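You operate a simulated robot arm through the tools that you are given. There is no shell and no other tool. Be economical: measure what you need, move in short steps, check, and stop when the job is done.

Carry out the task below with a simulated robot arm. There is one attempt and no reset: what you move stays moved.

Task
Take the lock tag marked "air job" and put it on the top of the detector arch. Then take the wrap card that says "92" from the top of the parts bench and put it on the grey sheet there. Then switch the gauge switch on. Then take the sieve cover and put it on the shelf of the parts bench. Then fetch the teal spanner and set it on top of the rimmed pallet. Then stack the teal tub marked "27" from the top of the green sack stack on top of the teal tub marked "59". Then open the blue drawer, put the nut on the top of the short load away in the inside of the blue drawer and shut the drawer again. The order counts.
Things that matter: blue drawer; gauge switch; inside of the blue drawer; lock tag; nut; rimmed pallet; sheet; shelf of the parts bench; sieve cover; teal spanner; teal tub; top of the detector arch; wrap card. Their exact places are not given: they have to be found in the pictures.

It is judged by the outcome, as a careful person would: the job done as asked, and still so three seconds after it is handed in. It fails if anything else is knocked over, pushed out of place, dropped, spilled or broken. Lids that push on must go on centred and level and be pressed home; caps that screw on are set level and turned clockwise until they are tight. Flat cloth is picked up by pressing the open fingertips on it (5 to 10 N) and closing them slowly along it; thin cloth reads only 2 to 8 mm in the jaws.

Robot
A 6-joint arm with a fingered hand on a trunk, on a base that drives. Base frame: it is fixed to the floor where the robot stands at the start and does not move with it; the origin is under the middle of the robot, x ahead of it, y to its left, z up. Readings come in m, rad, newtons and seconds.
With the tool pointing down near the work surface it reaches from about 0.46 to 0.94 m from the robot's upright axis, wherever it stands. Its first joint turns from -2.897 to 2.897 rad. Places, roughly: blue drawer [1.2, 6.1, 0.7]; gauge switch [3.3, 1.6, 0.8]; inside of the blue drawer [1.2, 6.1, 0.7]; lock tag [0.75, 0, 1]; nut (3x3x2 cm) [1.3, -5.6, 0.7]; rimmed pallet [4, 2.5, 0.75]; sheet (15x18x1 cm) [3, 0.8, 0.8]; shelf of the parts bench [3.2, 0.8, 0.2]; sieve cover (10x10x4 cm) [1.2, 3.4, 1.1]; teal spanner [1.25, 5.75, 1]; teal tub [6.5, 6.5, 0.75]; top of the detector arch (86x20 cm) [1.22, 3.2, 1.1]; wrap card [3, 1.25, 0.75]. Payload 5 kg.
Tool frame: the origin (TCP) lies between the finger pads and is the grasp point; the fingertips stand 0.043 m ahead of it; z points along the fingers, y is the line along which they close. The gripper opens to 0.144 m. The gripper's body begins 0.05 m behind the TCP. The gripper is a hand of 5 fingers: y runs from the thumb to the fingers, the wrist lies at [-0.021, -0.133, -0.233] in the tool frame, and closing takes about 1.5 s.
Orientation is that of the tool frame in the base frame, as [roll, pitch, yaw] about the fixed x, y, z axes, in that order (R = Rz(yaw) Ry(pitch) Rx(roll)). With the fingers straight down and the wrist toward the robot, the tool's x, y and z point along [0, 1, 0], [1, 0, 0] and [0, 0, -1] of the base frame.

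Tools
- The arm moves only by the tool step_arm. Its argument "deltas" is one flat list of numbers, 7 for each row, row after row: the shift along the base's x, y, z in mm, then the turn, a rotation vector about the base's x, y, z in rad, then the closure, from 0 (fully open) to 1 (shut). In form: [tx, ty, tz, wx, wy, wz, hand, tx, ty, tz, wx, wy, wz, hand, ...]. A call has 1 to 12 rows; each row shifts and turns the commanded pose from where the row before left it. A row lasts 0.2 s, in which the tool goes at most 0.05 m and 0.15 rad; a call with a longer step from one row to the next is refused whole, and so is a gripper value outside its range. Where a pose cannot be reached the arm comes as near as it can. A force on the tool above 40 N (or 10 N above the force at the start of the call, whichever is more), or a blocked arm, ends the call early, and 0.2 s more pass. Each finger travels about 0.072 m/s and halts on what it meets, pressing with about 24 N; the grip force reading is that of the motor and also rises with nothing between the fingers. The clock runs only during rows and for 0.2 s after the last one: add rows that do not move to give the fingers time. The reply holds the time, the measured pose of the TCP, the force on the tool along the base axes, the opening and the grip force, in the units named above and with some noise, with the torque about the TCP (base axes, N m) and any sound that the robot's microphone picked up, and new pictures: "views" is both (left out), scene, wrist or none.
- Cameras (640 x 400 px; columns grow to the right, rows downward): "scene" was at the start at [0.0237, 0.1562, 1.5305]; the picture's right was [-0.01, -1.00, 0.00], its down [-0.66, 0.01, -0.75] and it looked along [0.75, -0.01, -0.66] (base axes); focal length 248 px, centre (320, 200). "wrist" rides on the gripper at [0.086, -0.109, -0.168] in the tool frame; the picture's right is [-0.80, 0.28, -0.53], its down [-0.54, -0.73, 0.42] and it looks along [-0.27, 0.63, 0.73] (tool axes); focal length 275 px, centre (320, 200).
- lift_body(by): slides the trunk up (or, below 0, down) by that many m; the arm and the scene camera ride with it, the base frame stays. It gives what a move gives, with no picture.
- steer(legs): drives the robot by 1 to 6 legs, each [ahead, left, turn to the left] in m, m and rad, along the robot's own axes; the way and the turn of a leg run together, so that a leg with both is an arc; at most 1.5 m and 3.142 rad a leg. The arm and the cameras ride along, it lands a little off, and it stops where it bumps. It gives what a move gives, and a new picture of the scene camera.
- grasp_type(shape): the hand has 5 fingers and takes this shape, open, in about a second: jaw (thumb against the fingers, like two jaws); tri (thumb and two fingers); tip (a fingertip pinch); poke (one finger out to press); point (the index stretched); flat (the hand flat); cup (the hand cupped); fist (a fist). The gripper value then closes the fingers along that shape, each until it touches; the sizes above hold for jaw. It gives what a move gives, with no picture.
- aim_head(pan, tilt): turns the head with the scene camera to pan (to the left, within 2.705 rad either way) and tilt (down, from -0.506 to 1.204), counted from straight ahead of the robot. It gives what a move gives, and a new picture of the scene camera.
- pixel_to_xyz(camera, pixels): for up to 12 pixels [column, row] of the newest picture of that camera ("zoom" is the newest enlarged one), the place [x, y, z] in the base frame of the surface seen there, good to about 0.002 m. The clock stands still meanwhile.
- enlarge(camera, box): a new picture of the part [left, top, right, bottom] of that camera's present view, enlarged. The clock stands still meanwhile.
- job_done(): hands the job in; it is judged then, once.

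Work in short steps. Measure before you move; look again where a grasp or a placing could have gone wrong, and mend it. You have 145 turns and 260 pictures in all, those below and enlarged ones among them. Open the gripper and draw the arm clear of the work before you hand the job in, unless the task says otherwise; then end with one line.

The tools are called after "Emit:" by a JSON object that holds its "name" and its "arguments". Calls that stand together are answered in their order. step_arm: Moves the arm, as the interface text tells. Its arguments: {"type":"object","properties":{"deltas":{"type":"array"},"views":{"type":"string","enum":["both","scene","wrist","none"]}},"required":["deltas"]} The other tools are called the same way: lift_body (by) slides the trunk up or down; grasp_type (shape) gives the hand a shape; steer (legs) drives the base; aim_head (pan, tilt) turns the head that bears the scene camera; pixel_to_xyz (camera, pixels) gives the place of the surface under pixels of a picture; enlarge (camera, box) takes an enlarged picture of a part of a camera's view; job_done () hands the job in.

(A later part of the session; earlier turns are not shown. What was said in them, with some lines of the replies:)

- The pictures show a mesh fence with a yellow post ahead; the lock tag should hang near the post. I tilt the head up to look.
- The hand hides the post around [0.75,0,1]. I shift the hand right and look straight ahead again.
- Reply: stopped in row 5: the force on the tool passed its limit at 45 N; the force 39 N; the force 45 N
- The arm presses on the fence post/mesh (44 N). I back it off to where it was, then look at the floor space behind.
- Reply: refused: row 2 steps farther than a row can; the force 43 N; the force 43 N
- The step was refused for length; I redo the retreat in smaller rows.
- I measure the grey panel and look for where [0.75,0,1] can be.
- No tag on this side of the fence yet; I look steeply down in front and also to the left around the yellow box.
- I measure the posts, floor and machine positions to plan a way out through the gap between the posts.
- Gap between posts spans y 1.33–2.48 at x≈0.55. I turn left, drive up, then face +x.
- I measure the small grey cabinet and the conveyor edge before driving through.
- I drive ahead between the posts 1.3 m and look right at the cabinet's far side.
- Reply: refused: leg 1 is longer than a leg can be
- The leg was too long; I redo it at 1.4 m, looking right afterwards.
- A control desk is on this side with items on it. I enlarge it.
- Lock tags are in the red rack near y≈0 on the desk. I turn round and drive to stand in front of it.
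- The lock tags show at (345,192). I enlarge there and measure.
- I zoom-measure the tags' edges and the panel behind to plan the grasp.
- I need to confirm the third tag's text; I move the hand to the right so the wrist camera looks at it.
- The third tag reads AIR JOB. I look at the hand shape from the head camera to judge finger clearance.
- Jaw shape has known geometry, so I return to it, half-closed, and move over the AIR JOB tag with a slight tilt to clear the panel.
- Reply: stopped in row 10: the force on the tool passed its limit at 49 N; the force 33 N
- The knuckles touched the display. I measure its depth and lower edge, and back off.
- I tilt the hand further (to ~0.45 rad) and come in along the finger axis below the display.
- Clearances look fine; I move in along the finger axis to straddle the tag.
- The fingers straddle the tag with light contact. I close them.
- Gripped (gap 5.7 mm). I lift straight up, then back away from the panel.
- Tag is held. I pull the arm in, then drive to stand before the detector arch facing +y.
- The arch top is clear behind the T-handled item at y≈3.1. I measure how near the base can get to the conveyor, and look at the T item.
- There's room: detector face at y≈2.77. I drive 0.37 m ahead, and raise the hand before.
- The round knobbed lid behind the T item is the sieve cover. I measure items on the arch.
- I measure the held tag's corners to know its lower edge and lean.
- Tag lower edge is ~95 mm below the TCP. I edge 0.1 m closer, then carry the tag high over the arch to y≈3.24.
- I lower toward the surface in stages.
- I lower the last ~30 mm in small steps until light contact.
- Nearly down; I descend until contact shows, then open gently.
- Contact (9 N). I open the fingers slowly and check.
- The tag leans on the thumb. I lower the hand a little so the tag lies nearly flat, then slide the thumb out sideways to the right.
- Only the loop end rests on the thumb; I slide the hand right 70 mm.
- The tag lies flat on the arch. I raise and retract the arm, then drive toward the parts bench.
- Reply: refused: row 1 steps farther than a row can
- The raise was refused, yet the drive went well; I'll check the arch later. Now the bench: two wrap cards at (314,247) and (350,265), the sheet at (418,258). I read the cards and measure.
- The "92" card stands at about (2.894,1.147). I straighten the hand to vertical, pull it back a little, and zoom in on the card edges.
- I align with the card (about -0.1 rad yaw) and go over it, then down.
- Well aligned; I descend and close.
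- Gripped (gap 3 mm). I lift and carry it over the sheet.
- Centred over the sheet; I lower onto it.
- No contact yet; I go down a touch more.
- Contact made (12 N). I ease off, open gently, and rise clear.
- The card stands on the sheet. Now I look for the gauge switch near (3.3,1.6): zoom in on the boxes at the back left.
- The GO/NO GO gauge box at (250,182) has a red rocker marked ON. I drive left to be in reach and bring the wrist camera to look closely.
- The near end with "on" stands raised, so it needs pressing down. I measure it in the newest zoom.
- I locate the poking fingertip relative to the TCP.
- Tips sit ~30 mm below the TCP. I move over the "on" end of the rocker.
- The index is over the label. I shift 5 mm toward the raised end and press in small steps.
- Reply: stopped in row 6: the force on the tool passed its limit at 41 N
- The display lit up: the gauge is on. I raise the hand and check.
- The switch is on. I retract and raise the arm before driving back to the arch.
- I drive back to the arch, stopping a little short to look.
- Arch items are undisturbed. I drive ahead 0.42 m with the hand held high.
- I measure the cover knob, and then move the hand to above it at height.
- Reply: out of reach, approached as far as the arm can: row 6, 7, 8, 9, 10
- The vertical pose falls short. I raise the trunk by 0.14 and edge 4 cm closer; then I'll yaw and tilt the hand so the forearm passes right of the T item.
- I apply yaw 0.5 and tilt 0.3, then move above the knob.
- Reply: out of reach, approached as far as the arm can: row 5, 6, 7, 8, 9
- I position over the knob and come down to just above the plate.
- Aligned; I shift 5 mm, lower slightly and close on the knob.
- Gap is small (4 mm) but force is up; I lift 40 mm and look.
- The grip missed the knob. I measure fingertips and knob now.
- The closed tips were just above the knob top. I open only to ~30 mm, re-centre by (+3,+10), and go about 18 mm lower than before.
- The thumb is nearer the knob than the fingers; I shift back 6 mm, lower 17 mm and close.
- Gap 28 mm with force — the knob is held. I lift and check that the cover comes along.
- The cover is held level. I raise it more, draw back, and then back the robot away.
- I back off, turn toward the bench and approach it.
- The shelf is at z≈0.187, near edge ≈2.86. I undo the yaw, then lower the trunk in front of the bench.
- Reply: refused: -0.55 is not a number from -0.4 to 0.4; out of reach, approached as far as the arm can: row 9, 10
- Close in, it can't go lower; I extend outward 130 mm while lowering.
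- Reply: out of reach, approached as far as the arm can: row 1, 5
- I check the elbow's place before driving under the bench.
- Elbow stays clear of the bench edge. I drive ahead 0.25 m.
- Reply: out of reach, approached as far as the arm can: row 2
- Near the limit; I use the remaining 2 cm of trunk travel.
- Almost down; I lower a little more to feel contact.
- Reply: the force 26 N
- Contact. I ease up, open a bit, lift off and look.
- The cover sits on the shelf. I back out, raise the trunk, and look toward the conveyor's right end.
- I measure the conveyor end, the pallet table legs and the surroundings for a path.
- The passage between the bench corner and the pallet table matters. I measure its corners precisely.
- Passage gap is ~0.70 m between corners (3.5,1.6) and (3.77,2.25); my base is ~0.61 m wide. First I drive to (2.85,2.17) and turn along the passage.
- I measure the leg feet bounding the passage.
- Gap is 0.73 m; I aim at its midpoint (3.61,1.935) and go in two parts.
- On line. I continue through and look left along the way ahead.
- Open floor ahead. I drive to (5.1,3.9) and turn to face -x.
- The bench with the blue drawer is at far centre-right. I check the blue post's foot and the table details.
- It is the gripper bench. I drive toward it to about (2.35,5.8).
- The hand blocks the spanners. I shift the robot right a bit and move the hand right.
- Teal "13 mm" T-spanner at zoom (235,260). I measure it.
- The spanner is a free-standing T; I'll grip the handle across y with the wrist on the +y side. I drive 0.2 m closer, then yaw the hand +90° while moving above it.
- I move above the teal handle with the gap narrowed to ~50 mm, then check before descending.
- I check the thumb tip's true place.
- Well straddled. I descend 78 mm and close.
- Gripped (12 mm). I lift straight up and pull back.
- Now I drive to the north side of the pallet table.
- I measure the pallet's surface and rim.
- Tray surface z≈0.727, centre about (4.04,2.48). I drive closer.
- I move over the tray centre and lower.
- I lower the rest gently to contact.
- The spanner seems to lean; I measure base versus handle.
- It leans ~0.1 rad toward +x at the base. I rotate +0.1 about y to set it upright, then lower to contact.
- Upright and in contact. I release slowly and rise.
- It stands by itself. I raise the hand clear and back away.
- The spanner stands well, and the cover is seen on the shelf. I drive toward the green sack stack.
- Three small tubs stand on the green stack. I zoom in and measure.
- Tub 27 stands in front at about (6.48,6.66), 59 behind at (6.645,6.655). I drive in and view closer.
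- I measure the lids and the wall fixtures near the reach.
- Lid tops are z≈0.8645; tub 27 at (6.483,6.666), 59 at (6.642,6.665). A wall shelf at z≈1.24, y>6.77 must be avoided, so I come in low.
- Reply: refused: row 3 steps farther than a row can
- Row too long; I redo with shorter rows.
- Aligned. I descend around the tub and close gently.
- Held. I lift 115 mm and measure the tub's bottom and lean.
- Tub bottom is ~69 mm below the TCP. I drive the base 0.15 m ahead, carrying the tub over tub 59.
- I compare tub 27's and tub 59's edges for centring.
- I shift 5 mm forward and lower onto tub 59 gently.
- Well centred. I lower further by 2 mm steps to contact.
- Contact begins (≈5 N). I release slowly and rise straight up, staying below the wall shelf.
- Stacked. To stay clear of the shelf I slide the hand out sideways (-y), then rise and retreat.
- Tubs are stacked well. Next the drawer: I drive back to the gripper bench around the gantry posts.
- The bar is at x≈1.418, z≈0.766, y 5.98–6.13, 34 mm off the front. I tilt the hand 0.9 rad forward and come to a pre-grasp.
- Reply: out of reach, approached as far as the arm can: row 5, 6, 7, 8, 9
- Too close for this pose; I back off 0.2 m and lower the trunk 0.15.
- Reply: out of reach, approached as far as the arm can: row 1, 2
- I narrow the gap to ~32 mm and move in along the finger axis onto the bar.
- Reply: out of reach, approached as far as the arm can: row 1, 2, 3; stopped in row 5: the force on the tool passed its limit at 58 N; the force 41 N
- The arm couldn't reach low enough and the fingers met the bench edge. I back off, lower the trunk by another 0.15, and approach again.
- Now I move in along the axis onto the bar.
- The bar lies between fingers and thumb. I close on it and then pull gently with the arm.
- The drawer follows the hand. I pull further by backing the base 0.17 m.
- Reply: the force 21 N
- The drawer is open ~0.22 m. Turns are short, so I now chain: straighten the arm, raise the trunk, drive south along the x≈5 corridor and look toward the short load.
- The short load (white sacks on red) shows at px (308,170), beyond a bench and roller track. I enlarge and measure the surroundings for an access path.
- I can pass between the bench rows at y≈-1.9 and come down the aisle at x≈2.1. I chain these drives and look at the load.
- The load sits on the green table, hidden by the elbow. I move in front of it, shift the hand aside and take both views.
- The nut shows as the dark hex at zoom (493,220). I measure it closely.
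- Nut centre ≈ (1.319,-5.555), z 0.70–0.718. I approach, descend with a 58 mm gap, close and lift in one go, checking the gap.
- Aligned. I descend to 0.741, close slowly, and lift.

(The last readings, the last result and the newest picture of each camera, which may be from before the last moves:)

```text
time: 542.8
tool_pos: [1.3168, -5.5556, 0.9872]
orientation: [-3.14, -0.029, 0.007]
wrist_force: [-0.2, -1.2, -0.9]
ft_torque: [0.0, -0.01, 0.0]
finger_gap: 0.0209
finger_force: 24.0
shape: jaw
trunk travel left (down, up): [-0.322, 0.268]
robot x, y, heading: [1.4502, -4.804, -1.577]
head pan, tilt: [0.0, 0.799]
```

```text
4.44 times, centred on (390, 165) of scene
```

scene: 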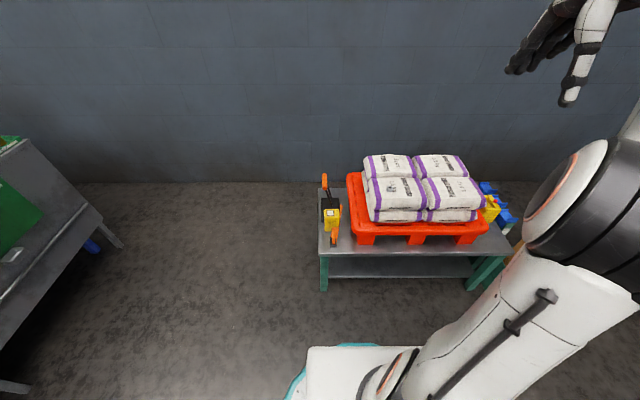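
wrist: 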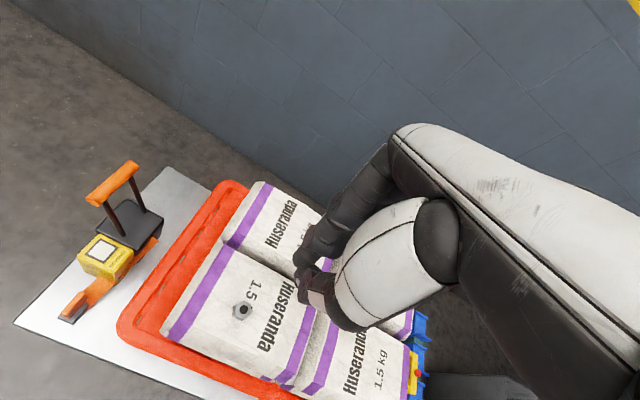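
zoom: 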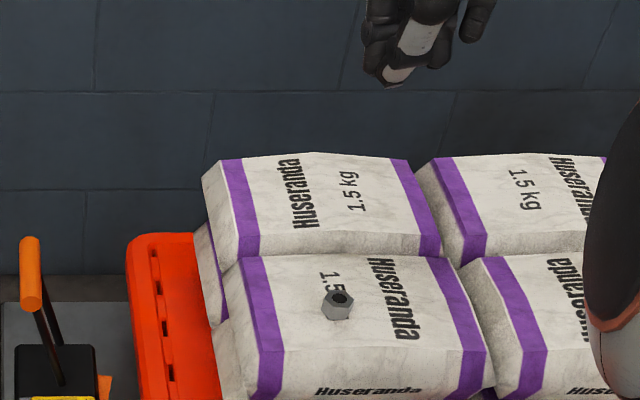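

The nut slipped 20 mm toward -x; finger pads sit ~6 mm to +x of the TCP. I correct (TCP to 1.296,-5.554), go lower with a narrower gap, and grip again.

Emit:
{"name": "step_arm", "arguments": {"deltas": [-21, 1, 0, 0, 0, 0, 0.6, 0, 0, -10, 0, 0, 0, 0.6, 0, 0, -45, 0, 0, 0, 0.68, 0, 0, -45, 0, 0, 0, 0.68, 0, 0, -45, 0, 0, 0, 0.68, 0, 0, -45, 0, 0, 0, 0.68, 0, 0, -40, 0, 0, 0, 0.68, 0, 0, -12, 0, 0, 0, 0.68, 0, 0, -6, 0, 0, 0, 0.68, 0, 0, 0, 0, 0, 0, 0.72], "views": "wrist"}}

Emit:
{"name": "step_arm", "arguments": {"deltas": [0, 0, -1, 0, 0, 0, 0.76, 0, 0, -1, 0, 0, 0, 0.8, 0, 0, 0, 0, 0, 0, 0.85, 0, 0, 0, 0, 0, 0, 0.9, 0, 0, 0, 0, 0, 0, 1, 0, 0, 0, 0, 0, 0, 1, 0, 0, 0, 0, 0, 0, 1], "views": "none"}}

Emit:
{"name": "step_arm", "arguments": {"deltas": [0, 0, 20, 0, 0, 0, 1, 0, 0, 45, 0, 0, 0, 1, 0, 0, 45, 0, 0, 0, 1, 0, 0, 45, 0, 0, 0, 1, 0, 0, 45, 0, 0, 0, 1, 0, 0, 45, 0, 0, 0, 1], "views": "wrist"}}

Emit:
{"name": "enlarge", "arguments": {"camera": "scene", "box": [350, 120, 430, 210]}}

Emit:
{"name": "pixel_to_xyz", "arguments": {"camera": "scene", "pixels": [[394, 186], [395, 188], [396, 188], [393, 188], [395, 190], [398, 188], [400, 188], [391, 188]]}}

```text
time: 545.0
tool_pos: [1.2956, -5.5531, 0.7419]
orientation: [3.137, -0.028, 0.007]
wrist_force: [-1.5, 11.2, 34.8]
ft_torque: [1.83, -0.21, 0.12]
finger_gap: 0.0419
finger_force: 13.7
shape: jaw
trunk travel left (down, up): [-0.322, 0.268]
robot x, y, heading: [1.4524, -4.801, -1.578]
head pan, tilt: [0.0, 0.799]
```

wrist: 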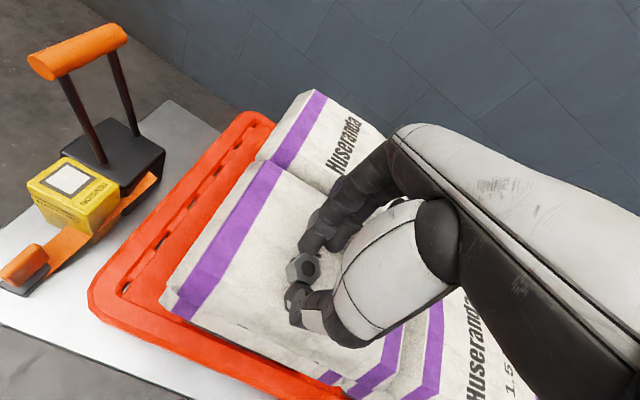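

```text
time: 545.5
tool_pos: [1.2965, -5.5564, 0.7427]
orientation: [3.132, -0.028, 0.006]
wrist_force: [-0.2, 2.1, 17.2]
ft_torque: [-0.06, -0.15, -0.02]
finger_gap: 0.0263
finger_force: 24.0
shape: jaw
trunk travel left (down, up): [-0.322, 0.268]
robot x, y, heading: [1.4495, -4.8007, -1.577]
head pan, tilt: [0.0, 0.799]
stopped in row 2: the force on the tool passed its limit at 49 N (the readings are from after the stop); the commanded pose is now the measured one
```

```text
time: 546.9
tool_pos: [1.2982, -5.5552, 0.9834]
orientation: [3.141, -0.03, 0.007]
wrist_force: [0.5, -0.1, 0.0]
ft_torque: [0.01, 0.0, -0.04]
finger_gap: 0.0242
finger_force: 23.6
shape: jaw
trunk travel left (down, up): [-0.322, 0.268]
robot x, y, heading: [1.45, -4.8007, -1.579]
head pan, tilt: [0.0, 0.799]
```

wrist: 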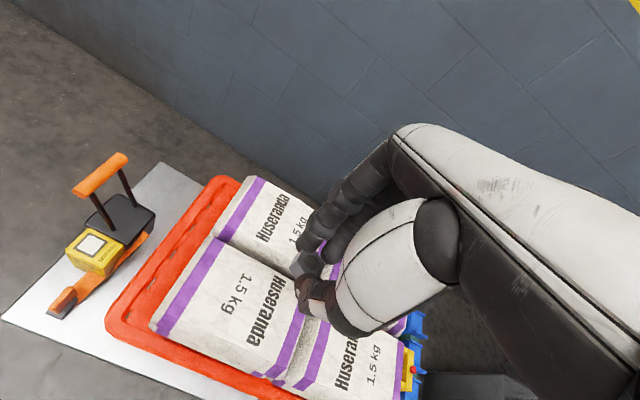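

```text
4.44 times, centred on (390, 165) of scene
```

zoom: 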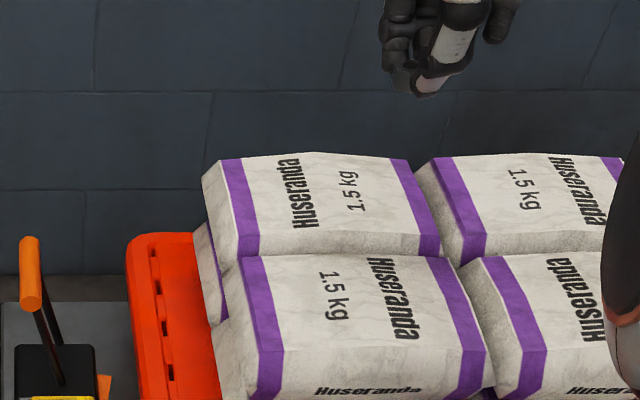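

```text
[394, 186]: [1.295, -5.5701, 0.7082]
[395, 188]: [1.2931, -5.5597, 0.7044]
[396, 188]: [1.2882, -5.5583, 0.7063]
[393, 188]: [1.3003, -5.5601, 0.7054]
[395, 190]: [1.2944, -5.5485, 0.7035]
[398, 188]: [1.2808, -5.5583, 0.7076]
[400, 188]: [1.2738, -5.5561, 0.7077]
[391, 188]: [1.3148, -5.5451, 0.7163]
```

The nut is in the grip and gone from the sack. I raise the hand and chain the whole drive back to the drawer, then look.

Emit:
{"name": "step_arm", "arguments": {"deltas": [0, 20, 40, 0, 0, 0, 1, 0, 20, 40, 0, 0, 0, 1, 0, 20, 40, 0, 0, 0, 1, 0, 20, 40, 0, 0, 0, 1, 0, 20, 40, 0, 0, 0, 1], "views": "none"}}

Emit:
{"name": "steer", "arguments": {"legs": [[0, 0.62, 0], [-1.45, 0, 0], [-1.45, 0, 0], [0, 1.4, 0], [0, 1.45, 0]]}}

Emit:
{"name": "steer", "arguments": {"legs": [[-1.4, 0.12, 0], [-1.45, 0, 0], [-1.45, 0, 0], [-1.45, 0, 0], [-0.45, 0, 0], [0, 0, -1.571]]}}

Emit:
{"name": "steer", "arguments": {"legs": [[1.35, -0.5, 0], [1.2, -0.85, 0], [0.2, -0.3, 0]]}}

Emit:
{"name": "aim_head", "arguments": {"pan": -0.1, "tilt": 0.85}}

Emit:
{"name": "step_arm", "arguments": {"deltas": [0, 0, 0, 0, 0, 0, 1], "views": "wrist"}}

Emit:
{"name": "pixel_to_xyz", "arguments": {"camera": "scene", "pixels": [[320, 160], [300, 160], [280, 160], [260, 160], [240, 160], [320, 180], [300, 180], [280, 180], [260, 180], [340, 160], [340, 180], [300, 200]]}}

```text
time: 548.1
tool_pos: [1.2967, -5.456, 1.185]
orientation: [-3.139, -0.03, 0.007]
wrist_force: [0.0, -0.5, -0.7]
ft_torque: [0.04, -0.03, 0.02]
finger_gap: 0.0241
finger_force: 23.9
shape: jaw
trunk travel left (down, up): [-0.322, 0.268]
robot x, y, heading: [1.4467, -4.8038, -1.577]
head pan, tilt: [0.0, 0.799]
```

```text
time: 578.7
tool_pos: [4.806, -2.6184, 1.1849]
orientation: [3.138, -0.031, -0.026]
wrist_force: [-0.2, 0.2, -0.2]
ft_torque: [0.02, -0.02, 0.0]
finger_gap: 0.0243
finger_force: 24.5
shape: jaw
trunk travel left (down, up): [-0.322, 0.268]
robot x, y, heading: [4.9784, -1.9746, -1.608]
head pan, tilt: [0.0, 0.799]
```

scene: 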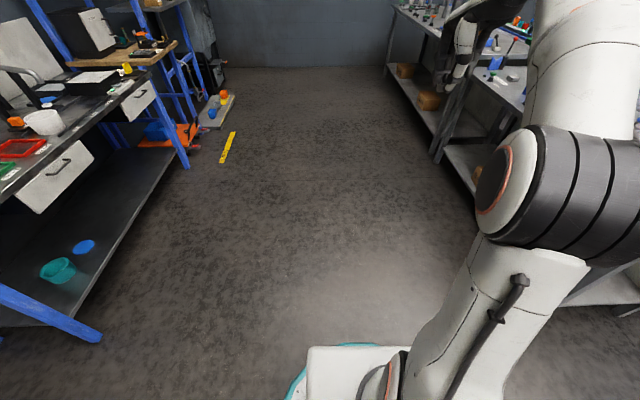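

```text
time: 612.2
tool_pos: [4.6686, 4.3905, 1.1845]
orientation: [-3.141, -0.031, -1.601]
wrist_force: [0.0, 0.1, -0.4]
ft_torque: [-0.01, 0.02, 0.0]
finger_gap: 0.0244
finger_force: 23.9
shape: jaw
trunk travel left (down, up): [-0.322, 0.268]
robot x, y, heading: [5.3148, 4.2164, 3.1]
head pan, tilt: [0.0, 0.799]
```

scene: 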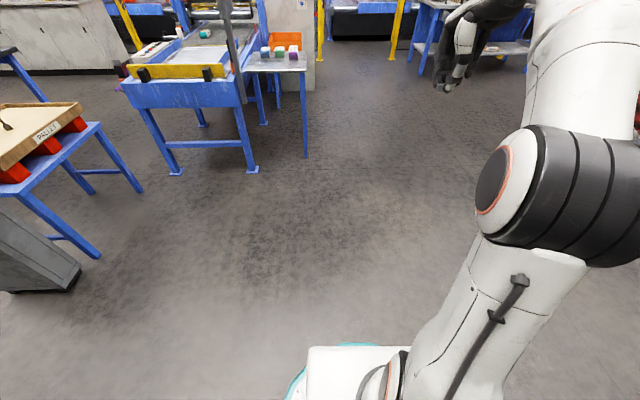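

```text
time: 628.1
tool_pos: [2.0028, 6.1581, 1.1843]
orientation: [-3.141, -0.028, -1.608]
wrist_force: [0.3, 0.1, -0.9]
ft_torque: [0.02, -0.01, -0.02]
finger_gap: 0.0242
finger_force: 24.0
shape: jaw
trunk travel left (down, up): [-0.322, 0.268]
robot x, y, heading: [2.647, 5.9797, 3.092]
head pan, tilt: [0.0, 0.799]
```

scene: 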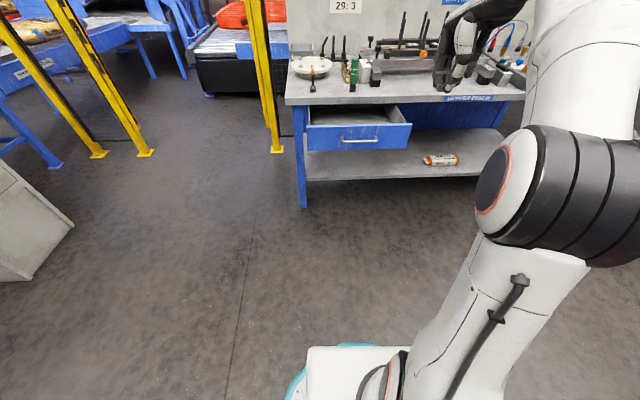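

```text
time: 628.8
tool_pos: [2.0018, 6.1586, 1.1848]
orientation: [-3.141, -0.029, -1.607]
wrist_force: [0.3, -0.8, -1.1]
ft_torque: [0.01, 0.02, 0.02]
finger_gap: 0.0238
finger_force: 24.1
shape: jaw
trunk travel left (down, up): [-0.322, 0.268]
robot x, y, heading: [2.651, 5.978, 3.094]
head pan, tilt: [-0.099, 0.85]
```

scene: 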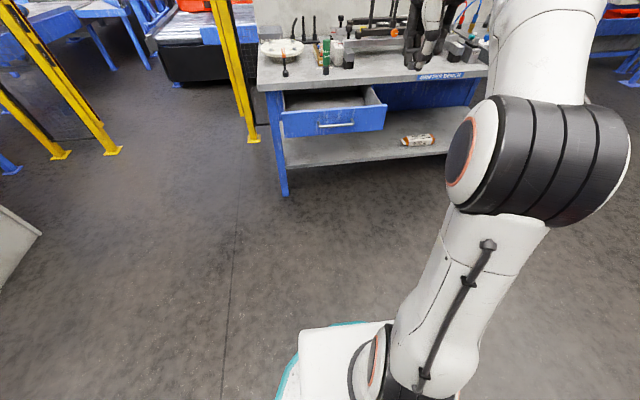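

```text
time: 629.2
tool_pos: [2.0011, 6.1593, 1.1843]
orientation: [-3.14, -0.032, -1.607]
wrist_force: [0.4, 0.2, -0.5]
ft_torque: [-0.01, 0.0, -0.01]
finger_gap: 0.024
finger_force: 24.3
shape: jaw
trunk travel left (down, up): [-0.322, 0.268]
robot x, y, heading: [2.6463, 5.9775, 3.092]
head pan, tilt: [-0.099, 0.85]
```

wrist: 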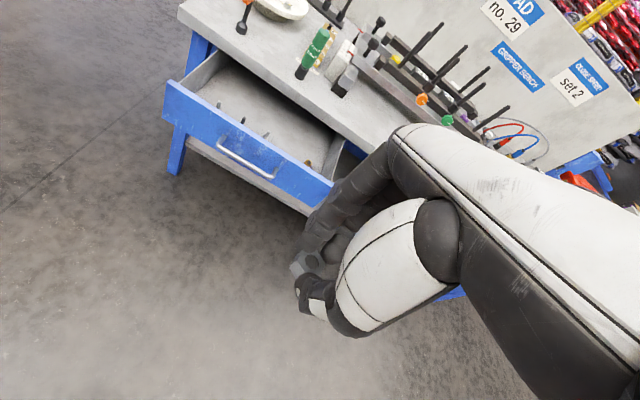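

```text
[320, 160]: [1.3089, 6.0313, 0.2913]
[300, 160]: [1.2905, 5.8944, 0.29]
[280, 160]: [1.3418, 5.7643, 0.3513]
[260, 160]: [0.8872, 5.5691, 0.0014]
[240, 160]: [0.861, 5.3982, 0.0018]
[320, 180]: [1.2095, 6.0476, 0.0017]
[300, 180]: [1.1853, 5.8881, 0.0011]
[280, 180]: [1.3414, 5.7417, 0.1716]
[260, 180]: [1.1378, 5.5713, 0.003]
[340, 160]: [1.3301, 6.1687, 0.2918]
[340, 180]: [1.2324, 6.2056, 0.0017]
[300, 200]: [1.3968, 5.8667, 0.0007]
```

The nut is still held and the drawer stands open. I drive 0.4 m closer, bring the hand over the drawer, and measure its inside through the wrist camera.

Emit:
{"name": "steer", "arguments": {"legs": [[0.4, 0, 0]]}}

Emit:
{"name": "step_arm", "arguments": {"deltas": [-20, -26, -20, 0, 0, 0, 1, -20, -26, -20, 0, 0, 0, 1, -20, -26, -20, 0, 0, 0, 1, -20, -26, -20, 0, 0, 0, 1, -20, -26, -20, 0, 0, 0, 1, 0, 0, -45, 0, 0, 0.03, 1, 0, 0, -45, 0, 0, 0, 1, 0, 0, -40, 0, 0, 0, 1, 0, 0, 0, 0, 0, 0, 1], "views": "both"}}

Emit:
{"name": "pixel_to_xyz", "arguments": {"camera": "wrist", "pixels": [[174, 258], [200, 240], [150, 280], [220, 280], [180, 220], [250, 250], [260, 300], [230, 200], [120, 250], [200, 320], [100, 300], [280, 330]]}}

Emit:
{"name": "enlarge", "arguments": {"camera": "wrist", "box": [60, 100, 380, 380]}}

```text
time: 631.7
tool_pos: [1.6048, 6.179, 1.184]
orientation: [3.141, -0.03, -1.608]
wrist_force: [0.0, 0.1, 0.4]
ft_torque: [-0.03, -0.02, -0.04]
finger_gap: 0.024
finger_force: 24.3
shape: jaw
trunk travel left (down, up): [-0.322, 0.268]
robot x, y, heading: [2.25, 5.9976, 3.096]
head pan, tilt: [-0.099, 0.85]
```

scene: 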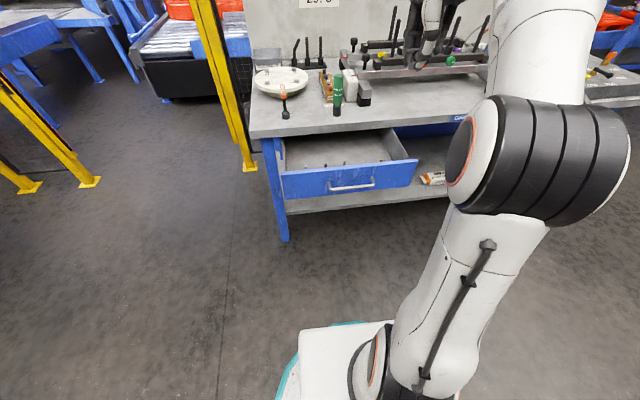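

```text
time: 633.7
tool_pos: [1.5049, 6.0486, 0.9539]
orientation: [3.141, -0.028, -1.578]
wrist_force: [-0.9, -0.1, -0.9]
ft_torque: [-0.03, 0.04, 0.02]
finger_gap: 0.0241
finger_force: 24.1
shape: jaw
trunk travel left (down, up): [-0.322, 0.268]
robot x, y, heading: [2.2496, 5.999, 3.093]
head pan, tilt: [-0.099, 0.85]
```

scene: 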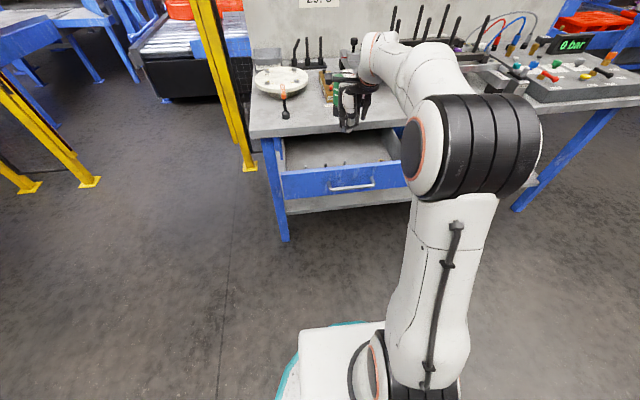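
wrist: 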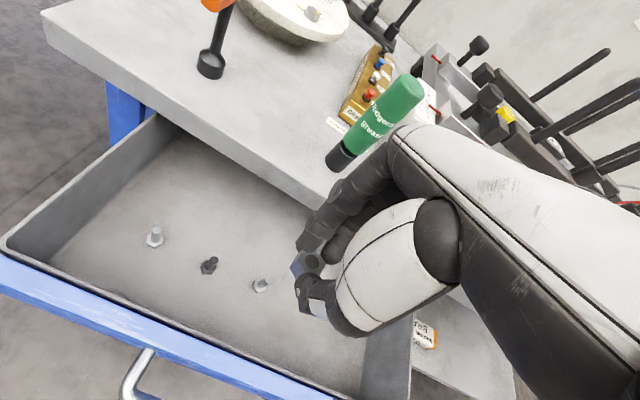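

```text
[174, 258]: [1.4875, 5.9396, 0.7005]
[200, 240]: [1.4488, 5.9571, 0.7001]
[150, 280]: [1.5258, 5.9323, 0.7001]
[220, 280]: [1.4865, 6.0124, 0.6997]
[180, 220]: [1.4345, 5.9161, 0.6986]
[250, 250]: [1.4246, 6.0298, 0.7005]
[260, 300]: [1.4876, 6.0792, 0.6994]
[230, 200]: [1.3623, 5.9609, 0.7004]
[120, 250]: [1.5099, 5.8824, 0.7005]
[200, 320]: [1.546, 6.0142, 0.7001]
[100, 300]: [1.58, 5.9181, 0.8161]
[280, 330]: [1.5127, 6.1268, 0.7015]
```

```text
1.43 times, centred on (220, 240) of wrist
5 turns are left
```

zoom: 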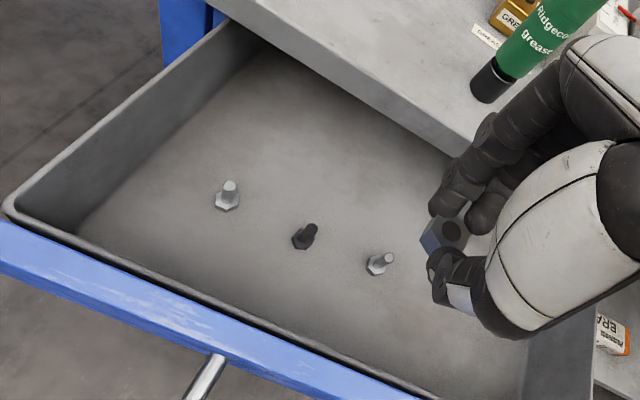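

Inside floor is z=0.70, with bolts at y≤6.06. I set the nut down at y≈6.16, release, rise, back off and take a pre-push pose.

Emit:
{"name": "step_arm", "arguments": {"deltas": [-7, 37, 0, 0, 0, 0, 1, -7, 37, 0, 0, 0, 0, 1, -6, 37, 0, 0, 0, 0, 1, 0, 0, -45, 0, 0, 0, 1, 0, 0, -45, 0, 0, 0, 1, 0, 0, -45, 0, 0, 0, 1, 0, 0, -45, 0, 0, 0, 1, 0, 0, -22, 0, 0, 0, 1, 0, 0, 0, 0, 0, 0, 0.9, 0, 0, 0, 0, 0, 0, 0.78, 0, 0, 0, 0, 0, 0, 0.68, 0, 0, 0, 0, 0, 0, 0.6], "views": "none"}}

Emit:
{"name": "step_arm", "arguments": {"deltas": [0, 0, 10, 0, 0, 0, 0.6, 0, 0, 45, 0, 0, 0, 0.6, 0, 0, 45, 0, 0, 0, 0.6, 0, 0, 45, 0, 0, 0, 0.6, 0, 0, 45, 0, 0, 0, 0.6, 0, 0, 40, 0, 0, 0, 0.6], "views": "wrist"}}

Emit:
{"name": "steer", "arguments": {"legs": [[-0.27, 0, 0]]}}

Emit:
{"name": "step_arm", "arguments": {"deltas": [0, -22, -20, 0, 0.125, 0, 0.8, 0, -22, -20, 0, 0.125, 0, 1, 0, -22, -20, 0, 0.125, 0, 1, 0, -22, -20, 0, 0.125, 0, 1, 0, 0, -40, 0, 0, 0, 1, 0, 0, -40, 0, 0, 0, 1, 0, 0, -30, 0, 0, 0, 1, 0, 0, 0, 0, 0, 0, 1], "views": "both"}}

```text
time: 636.3
tool_pos: [1.486, 6.1606, 0.7538]
orientation: [-3.14, -0.029, -1.576]
wrist_force: [0.1, 0.1, -0.1]
ft_torque: [0.01, 0.04, -0.03]
finger_gap: 0.057
finger_force: 0.1
shape: jaw
trunk travel left (down, up): [-0.322, 0.268]
robot x, y, heading: [2.2475, 5.9952, 3.088]
head pan, tilt: [-0.099, 0.85]
```

```text
time: 637.7
tool_pos: [1.4857, 6.1592, 0.9815]
orientation: [3.141, -0.029, -1.579]
wrist_force: [0.3, 0.8, -0.7]
ft_torque: [-0.02, -0.01, 0.0]
finger_gap: 0.0572
finger_force: 0.0
shape: jaw
trunk travel left (down, up): [-0.322, 0.268]
robot x, y, heading: [2.249, 5.9964, 3.091]
head pan, tilt: [-0.099, 0.85]
```

wrist: 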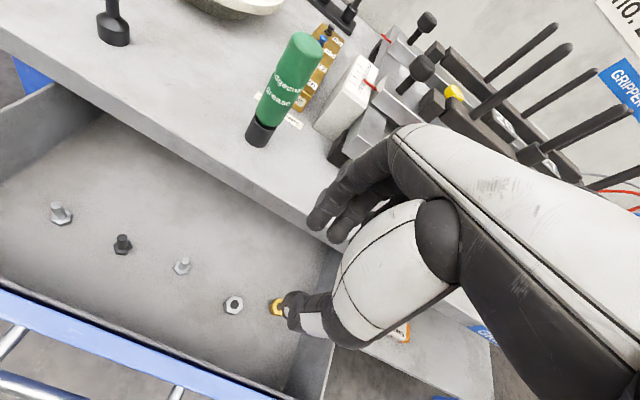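

```text
time: 639.6
tool_pos: [1.7545, 6.1473, 0.9822]
orientation: [-3.141, -0.029, -1.578]
wrist_force: [0.5, 0.2, -0.5]
ft_torque: [-0.01, -0.02, -0.01]
finger_gap: 0.0577
finger_force: 0.1
shape: jaw
trunk travel left (down, up): [-0.322, 0.268]
robot x, y, heading: [2.5221, 5.9816, 3.091]
head pan, tilt: [-0.099, 0.85]
```

scene: 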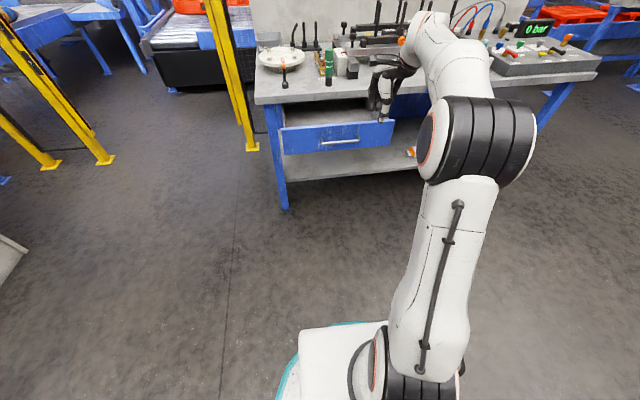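

```text
time: 641.4
tool_pos: [1.755, 6.0611, 0.7914]
orientation: [2.64, -0.029, -1.566]
wrist_force: [0.4, 0.7, 0.0]
ft_torque: [-0.03, -0.01, -0.04]
finger_gap: 0.0
finger_force: 24.2
shape: jaw
trunk travel left (down, up): [-0.322, 0.268]
robot x, y, heading: [2.5179, 5.9838, 3.091]
head pan, tilt: [-0.099, 0.85]
4 turns are left
```

scene: 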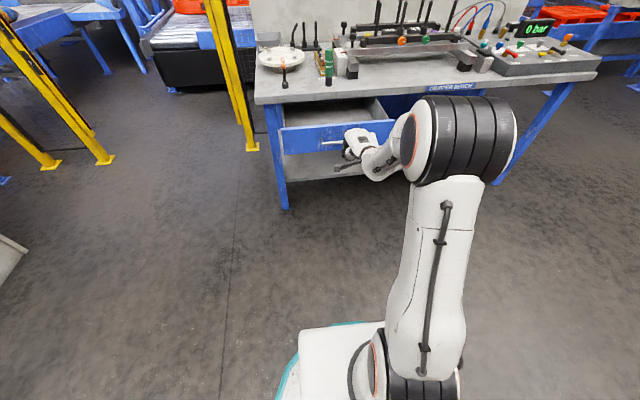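
wrist: 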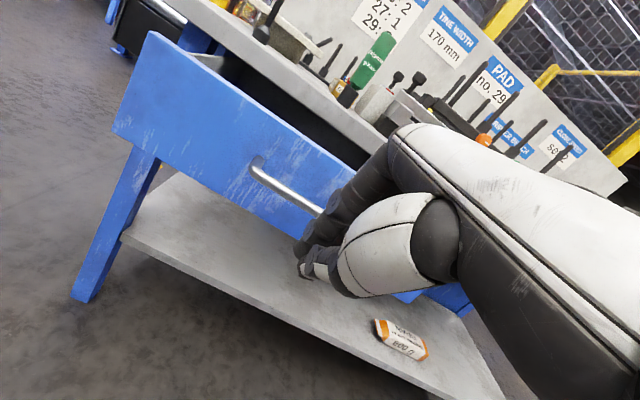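

Our nut lies in the drawer (px 233,305). I now push the drawer shut with the closed fist against the handle, stopping on force, then back off and look.

Emit:
{"name": "step_arm", "arguments": {"deltas": [0, -5, -14, 0, 0, 0, 1, -25, 0, 0, 0, 0, 0, 1, -25, 0, 0, 0, 0, 0, 1, -25, 0, 0, 0, 0, 0, 1, -22, 0, 0, 0, 0, 0, 1, -22, 0, 0, 0, 0, 0, 1, -22, 0, 0, 0, 0, 0, 1, -22, 0, 0, 0, 0, 0, 1, -22, 0, 0, 0, 0, 0, 1, -22, 0, 0, 0, 0, 0, 1, -22, 0, 0, 0, 0, 0, 1], "views": "none"}}

Emit:
{"name": "step_arm", "arguments": {"deltas": [-15, 0, 0, 0, 0, 0, 1, -15, 0, 0, 0, 0, 0, 1, -12, 0, 0, 0, 0, 0, 1, -10, 0, 0, 0, 0, 0, 1, -10, 0, 0, 0, 0, 0, 1, -8, 0, 0, 0, 0, 0, 1, -8, 0, 0, 0, 0, 0, 1, -6, 0, 0, 0, 0, 0, 1], "views": "wrist"}}

Emit:
{"name": "step_arm", "arguments": {"deltas": [40, 0, 0, 0, 0, 0, 1, 45, 0, 0, 0, 0, 0, 1, 45, 0, 0, 0, 0, 0, 1, 45, 0, 0, 0, 0, 0, 1], "views": "both"}}

Emit:
{"name": "enlarge", "arguments": {"camera": "scene", "box": [250, 80, 410, 180]}}

Emit:
{"name": "pixel_to_xyz", "arguments": {"camera": "scene", "pixels": [[290, 120], [300, 125], [310, 120], [320, 125], [295, 130], [330, 120], [290, 112], [310, 112]]}}

```text
time: 643.8
tool_pos: [1.5256, 6.0535, 0.7771]
orientation: [2.643, -0.029, -1.561]
wrist_force: [-0.9, -0.3, 0.3]
ft_torque: [0.02, 0.06, 0.03]
finger_gap: 0.0
finger_force: 24.0
shape: jaw
trunk travel left (down, up): [-0.322, 0.268]
robot x, y, heading: [2.5208, 5.9842, 3.094]
head pan, tilt: [-0.099, 0.85]
```

```text
time: 645.6
tool_pos: [1.4691, 6.0569, 0.7765]
orientation: [2.639, -0.03, -1.564]
wrist_force: [0.2, -0.7, 0.0]
ft_torque: [-0.02, 0.04, 0.01]
finger_gap: 0.0
finger_force: 23.7
shape: jaw
out of reach, approached as far as the arm can: row 5, 6, 7, 8
trunk travel left (down, up): [-0.322, 0.268]
robot x, y, heading: [2.5204, 5.9865, 3.093]
head pan, tilt: [-0.099, 0.85]
```

wrist: 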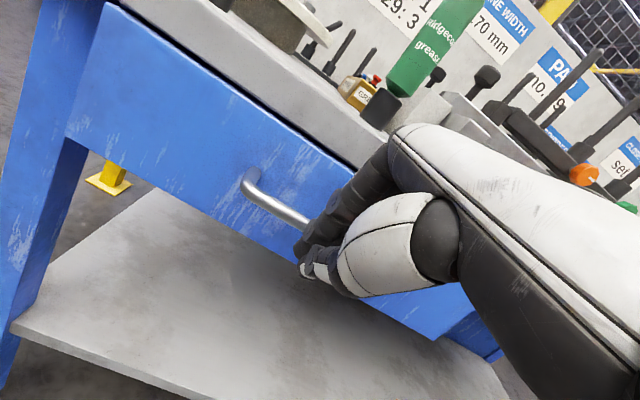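

```text
time: 646.6
tool_pos: [1.6493, 6.0507, 0.7732]
orientation: [2.659, 0.05, -1.483]
wrist_force: [-2.3, 5.1, 2.5]
ft_torque: [-0.44, -0.2, 0.02]
finger_gap: 0.0001
finger_force: 23.9
shape: jaw
trunk travel left (down, up): [-0.322, 0.268]
robot x, y, heading: [2.5189, 5.9835, 3.09]
head pan, tilt: [-0.099, 0.85]
```

scene: 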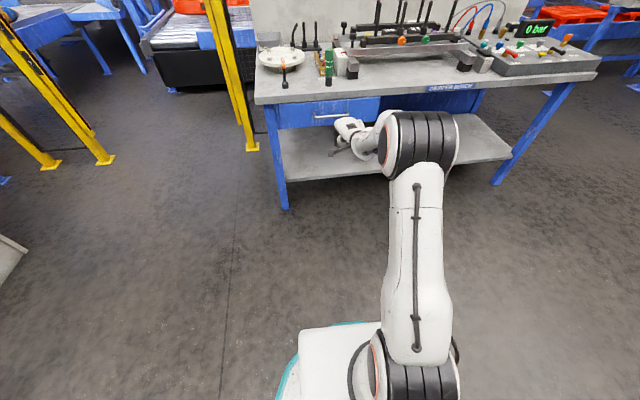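
wrist: 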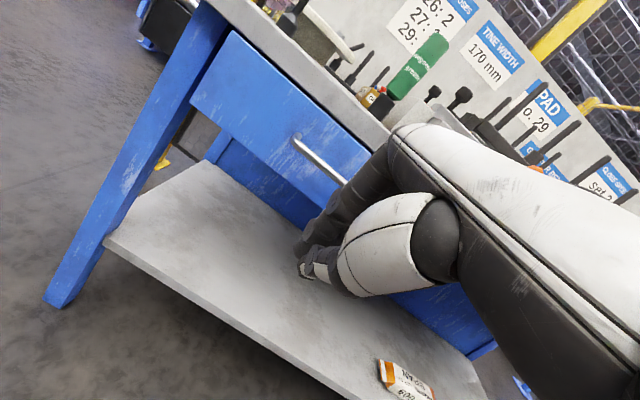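

```text
4.00 times, centred on (330, 130) of scene
```

zoom: 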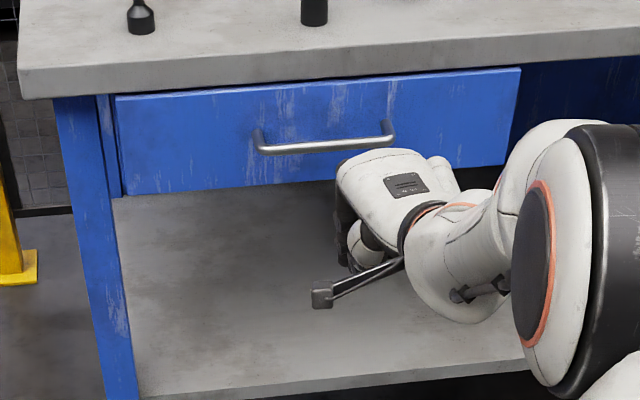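

```text
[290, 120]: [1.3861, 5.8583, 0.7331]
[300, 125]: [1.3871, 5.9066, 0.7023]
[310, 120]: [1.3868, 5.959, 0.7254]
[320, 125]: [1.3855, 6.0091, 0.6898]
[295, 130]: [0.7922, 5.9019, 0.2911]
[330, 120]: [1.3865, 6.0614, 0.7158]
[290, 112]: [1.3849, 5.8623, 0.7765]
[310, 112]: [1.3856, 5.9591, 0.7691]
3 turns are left
```

The front is at x≈1.386, ~8 mm from its shut place (1.378). I move the base 0.12 m nearer, push the rest until force stops it, then retreat, open the hand and measure.

Emit:
{"name": "steer", "arguments": {"legs": [[0.12, 0, 0]]}}

Emit:
{"name": "step_arm", "arguments": {"deltas": [-20, 0, 0, 0, 0, 0, 1, -20, 0, 0, 0, 0, 0, 1, -12, 0, 0, 0, 0, 0, 1, -6, 0, 0, 0, 0, 0, 1, -5, 0, 0, 0, 0, 0, 1, -4, 0, 0, 0, 0, 0, 1, -4, 0, 0, 0, 0, 0, 1, -4, 0, 0, 0, 0, 0, 1, -4, 0, 0, 0, 0, 0, 1, -4, 0, 0, 0, 0, 0, 1, -4, 0, 0, 0, 0, 0, 1], "views": "none"}}

Emit:
{"name": "step_arm", "arguments": {"deltas": [30, 0, 0, 0, 0, 0, 1, 40, 0, 0, 0, 0, 0, 1, 40, 0, 0, 0, 0, 0, 1, 40, 0, 0, 0, 0, 0, 1], "views": "none"}}

Emit:
{"name": "steer", "arguments": {"legs": [[-0.12, 0, 0]]}}

Emit:
{"name": "pixel_to_xyz", "arguments": {"camera": "scene", "pixels": [[290, 120], [300, 125], [310, 120], [330, 120], [290, 112], [310, 112], [300, 105], [330, 112], [310, 116], [340, 110]]}}

```text
time: 647.9
tool_pos: [1.5257, 6.0622, 0.7767]
orientation: [2.641, -0.029, -1.564]
wrist_force: [-0.2, 0.4, -0.7]
ft_torque: [0.01, 0.0, 0.03]
finger_gap: 0.0001
finger_force: 24.4
shape: jaw
trunk travel left (down, up): [-0.322, 0.268]
robot x, y, heading: [2.4012, 5.9915, 3.087]
head pan, tilt: [-0.099, 0.85]
```

scene: 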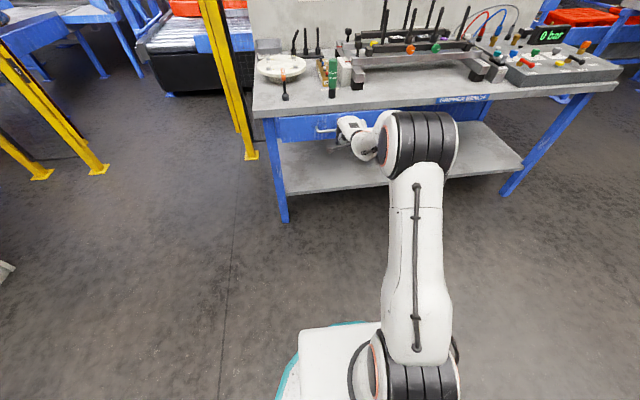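

```text
time: 649.9
tool_pos: [1.4506, 6.0627, 0.7785]
orientation: [2.641, -0.029, -1.562]
wrist_force: [32.2, -3.6, 11.9]
ft_torque: [0.21, -0.19, -0.23]
finger_gap: 0.0
finger_force: 24.0
shape: jaw
trunk travel left (down, up): [-0.322, 0.268]
robot x, y, heading: [2.3991, 5.9902, 3.091]
head pan, tilt: [-0.099, 0.85]
stopped in row 9: the force on the tool passed its limit at 44 N (the readings are from after the stop); the commanded pose is now the measured one
```

```text
time: 650.9
tool_pos: [1.598, 6.0626, 0.7768]
orientation: [2.64, -0.029, -1.565]
wrist_force: [-0.9, -0.4, 0.3]
ft_torque: [-0.03, -0.02, 0.02]
finger_gap: 0.0001
finger_force: 24.5
shape: jaw
trunk travel left (down, up): [-0.322, 0.268]
robot x, y, heading: [2.4053, 5.9898, 3.091]
head pan, tilt: [-0.099, 0.85]
```

```text
time: 652.1
tool_pos: [1.718, 6.0566, 0.7759]
orientation: [2.642, -0.03, -1.562]
wrist_force: [0.3, -1.5, -0.4]
ft_torque: [-0.01, 0.01, 0.05]
finger_gap: 0.0003
finger_force: 23.9
shape: jaw
trunk travel left (down, up): [-0.322, 0.268]
robot x, y, heading: [2.5198, 5.9851, 3.094]
head pan, tilt: [-0.099, 0.85]
```

scene: 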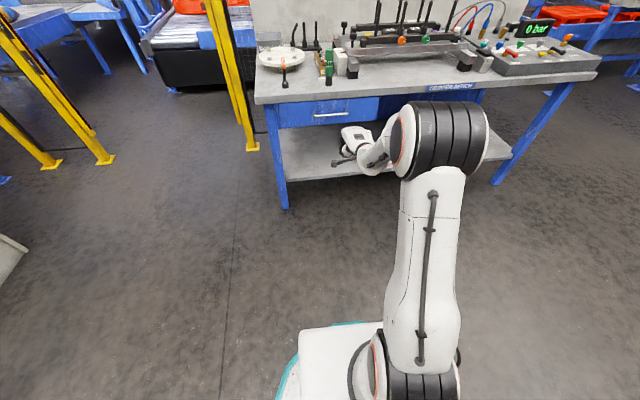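

```text
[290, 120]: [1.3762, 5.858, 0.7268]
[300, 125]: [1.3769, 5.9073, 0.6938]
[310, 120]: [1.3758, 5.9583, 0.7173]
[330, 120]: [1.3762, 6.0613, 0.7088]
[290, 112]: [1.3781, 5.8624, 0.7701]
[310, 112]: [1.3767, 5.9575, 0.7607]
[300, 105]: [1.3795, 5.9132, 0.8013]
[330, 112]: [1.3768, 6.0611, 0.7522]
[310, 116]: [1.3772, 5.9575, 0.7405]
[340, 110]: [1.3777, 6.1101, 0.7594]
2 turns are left
```

The drawer front is back at x≈1.377, fully shut, after a firm stop. I open the hand, draw the robot clear and hand the job in.

Emit:
{"name": "steer", "arguments": {"legs": [[-0.3, 0, 0]]}}

Emit:
{"name": "step_arm", "arguments": {"deltas": [0, 0, 30, 0, 0, 0, 0.6, 0, 0, 30, 0, 0, 0, 0.3, 0, 0, 30, 0, 0, 0, 0, 0, 0, 0, 0, 0, 0, 0, 0, 0, 0, 0, 0, 0, 0, 0, 0, 0, 0, 0, 0, 0], "views": "none"}}

Emit:
{"name": "job_done", "arguments": {}}

```text
time: 654.1
tool_pos: [2.016, 6.0389, 0.7759]
orientation: [2.641, -0.027, -1.56]
wrist_force: [0.3, 0.0, -0.3]
ft_torque: [0.0, 0.05, -0.01]
finger_gap: 0.0002
finger_force: 24.1
shape: jaw
trunk travel left (down, up): [-0.322, 0.268]
robot x, y, heading: [2.8172, 5.9717, 3.099]
head pan, tilt: [-0.099, 0.85]
```

scene: 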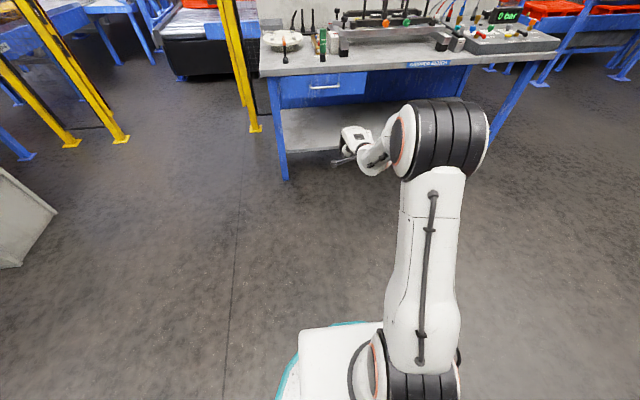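

```text
time: 655.5
tool_pos: [2.0143, 6.0398, 0.8668]
orientation: [2.642, -0.028, -1.559]
wrist_force: [-0.9, 0.8, -0.2]
ft_torque: [-0.01, -0.02, 0.02]
finger_gap: 0.1439
finger_force: 0.0
shape: jaw
trunk travel left (down, up): [-0.322, 0.268]
robot x, y, heading: [2.8203, 5.9716, 3.098]
head pan, tilt: [-0.099, 0.85]
```

```text
The job is handed in.
```

All seven steps were done in the order given and the job is handed in: the nut is in the blue drawer and the drawer is shut, and the gripper was open and clear of the work.
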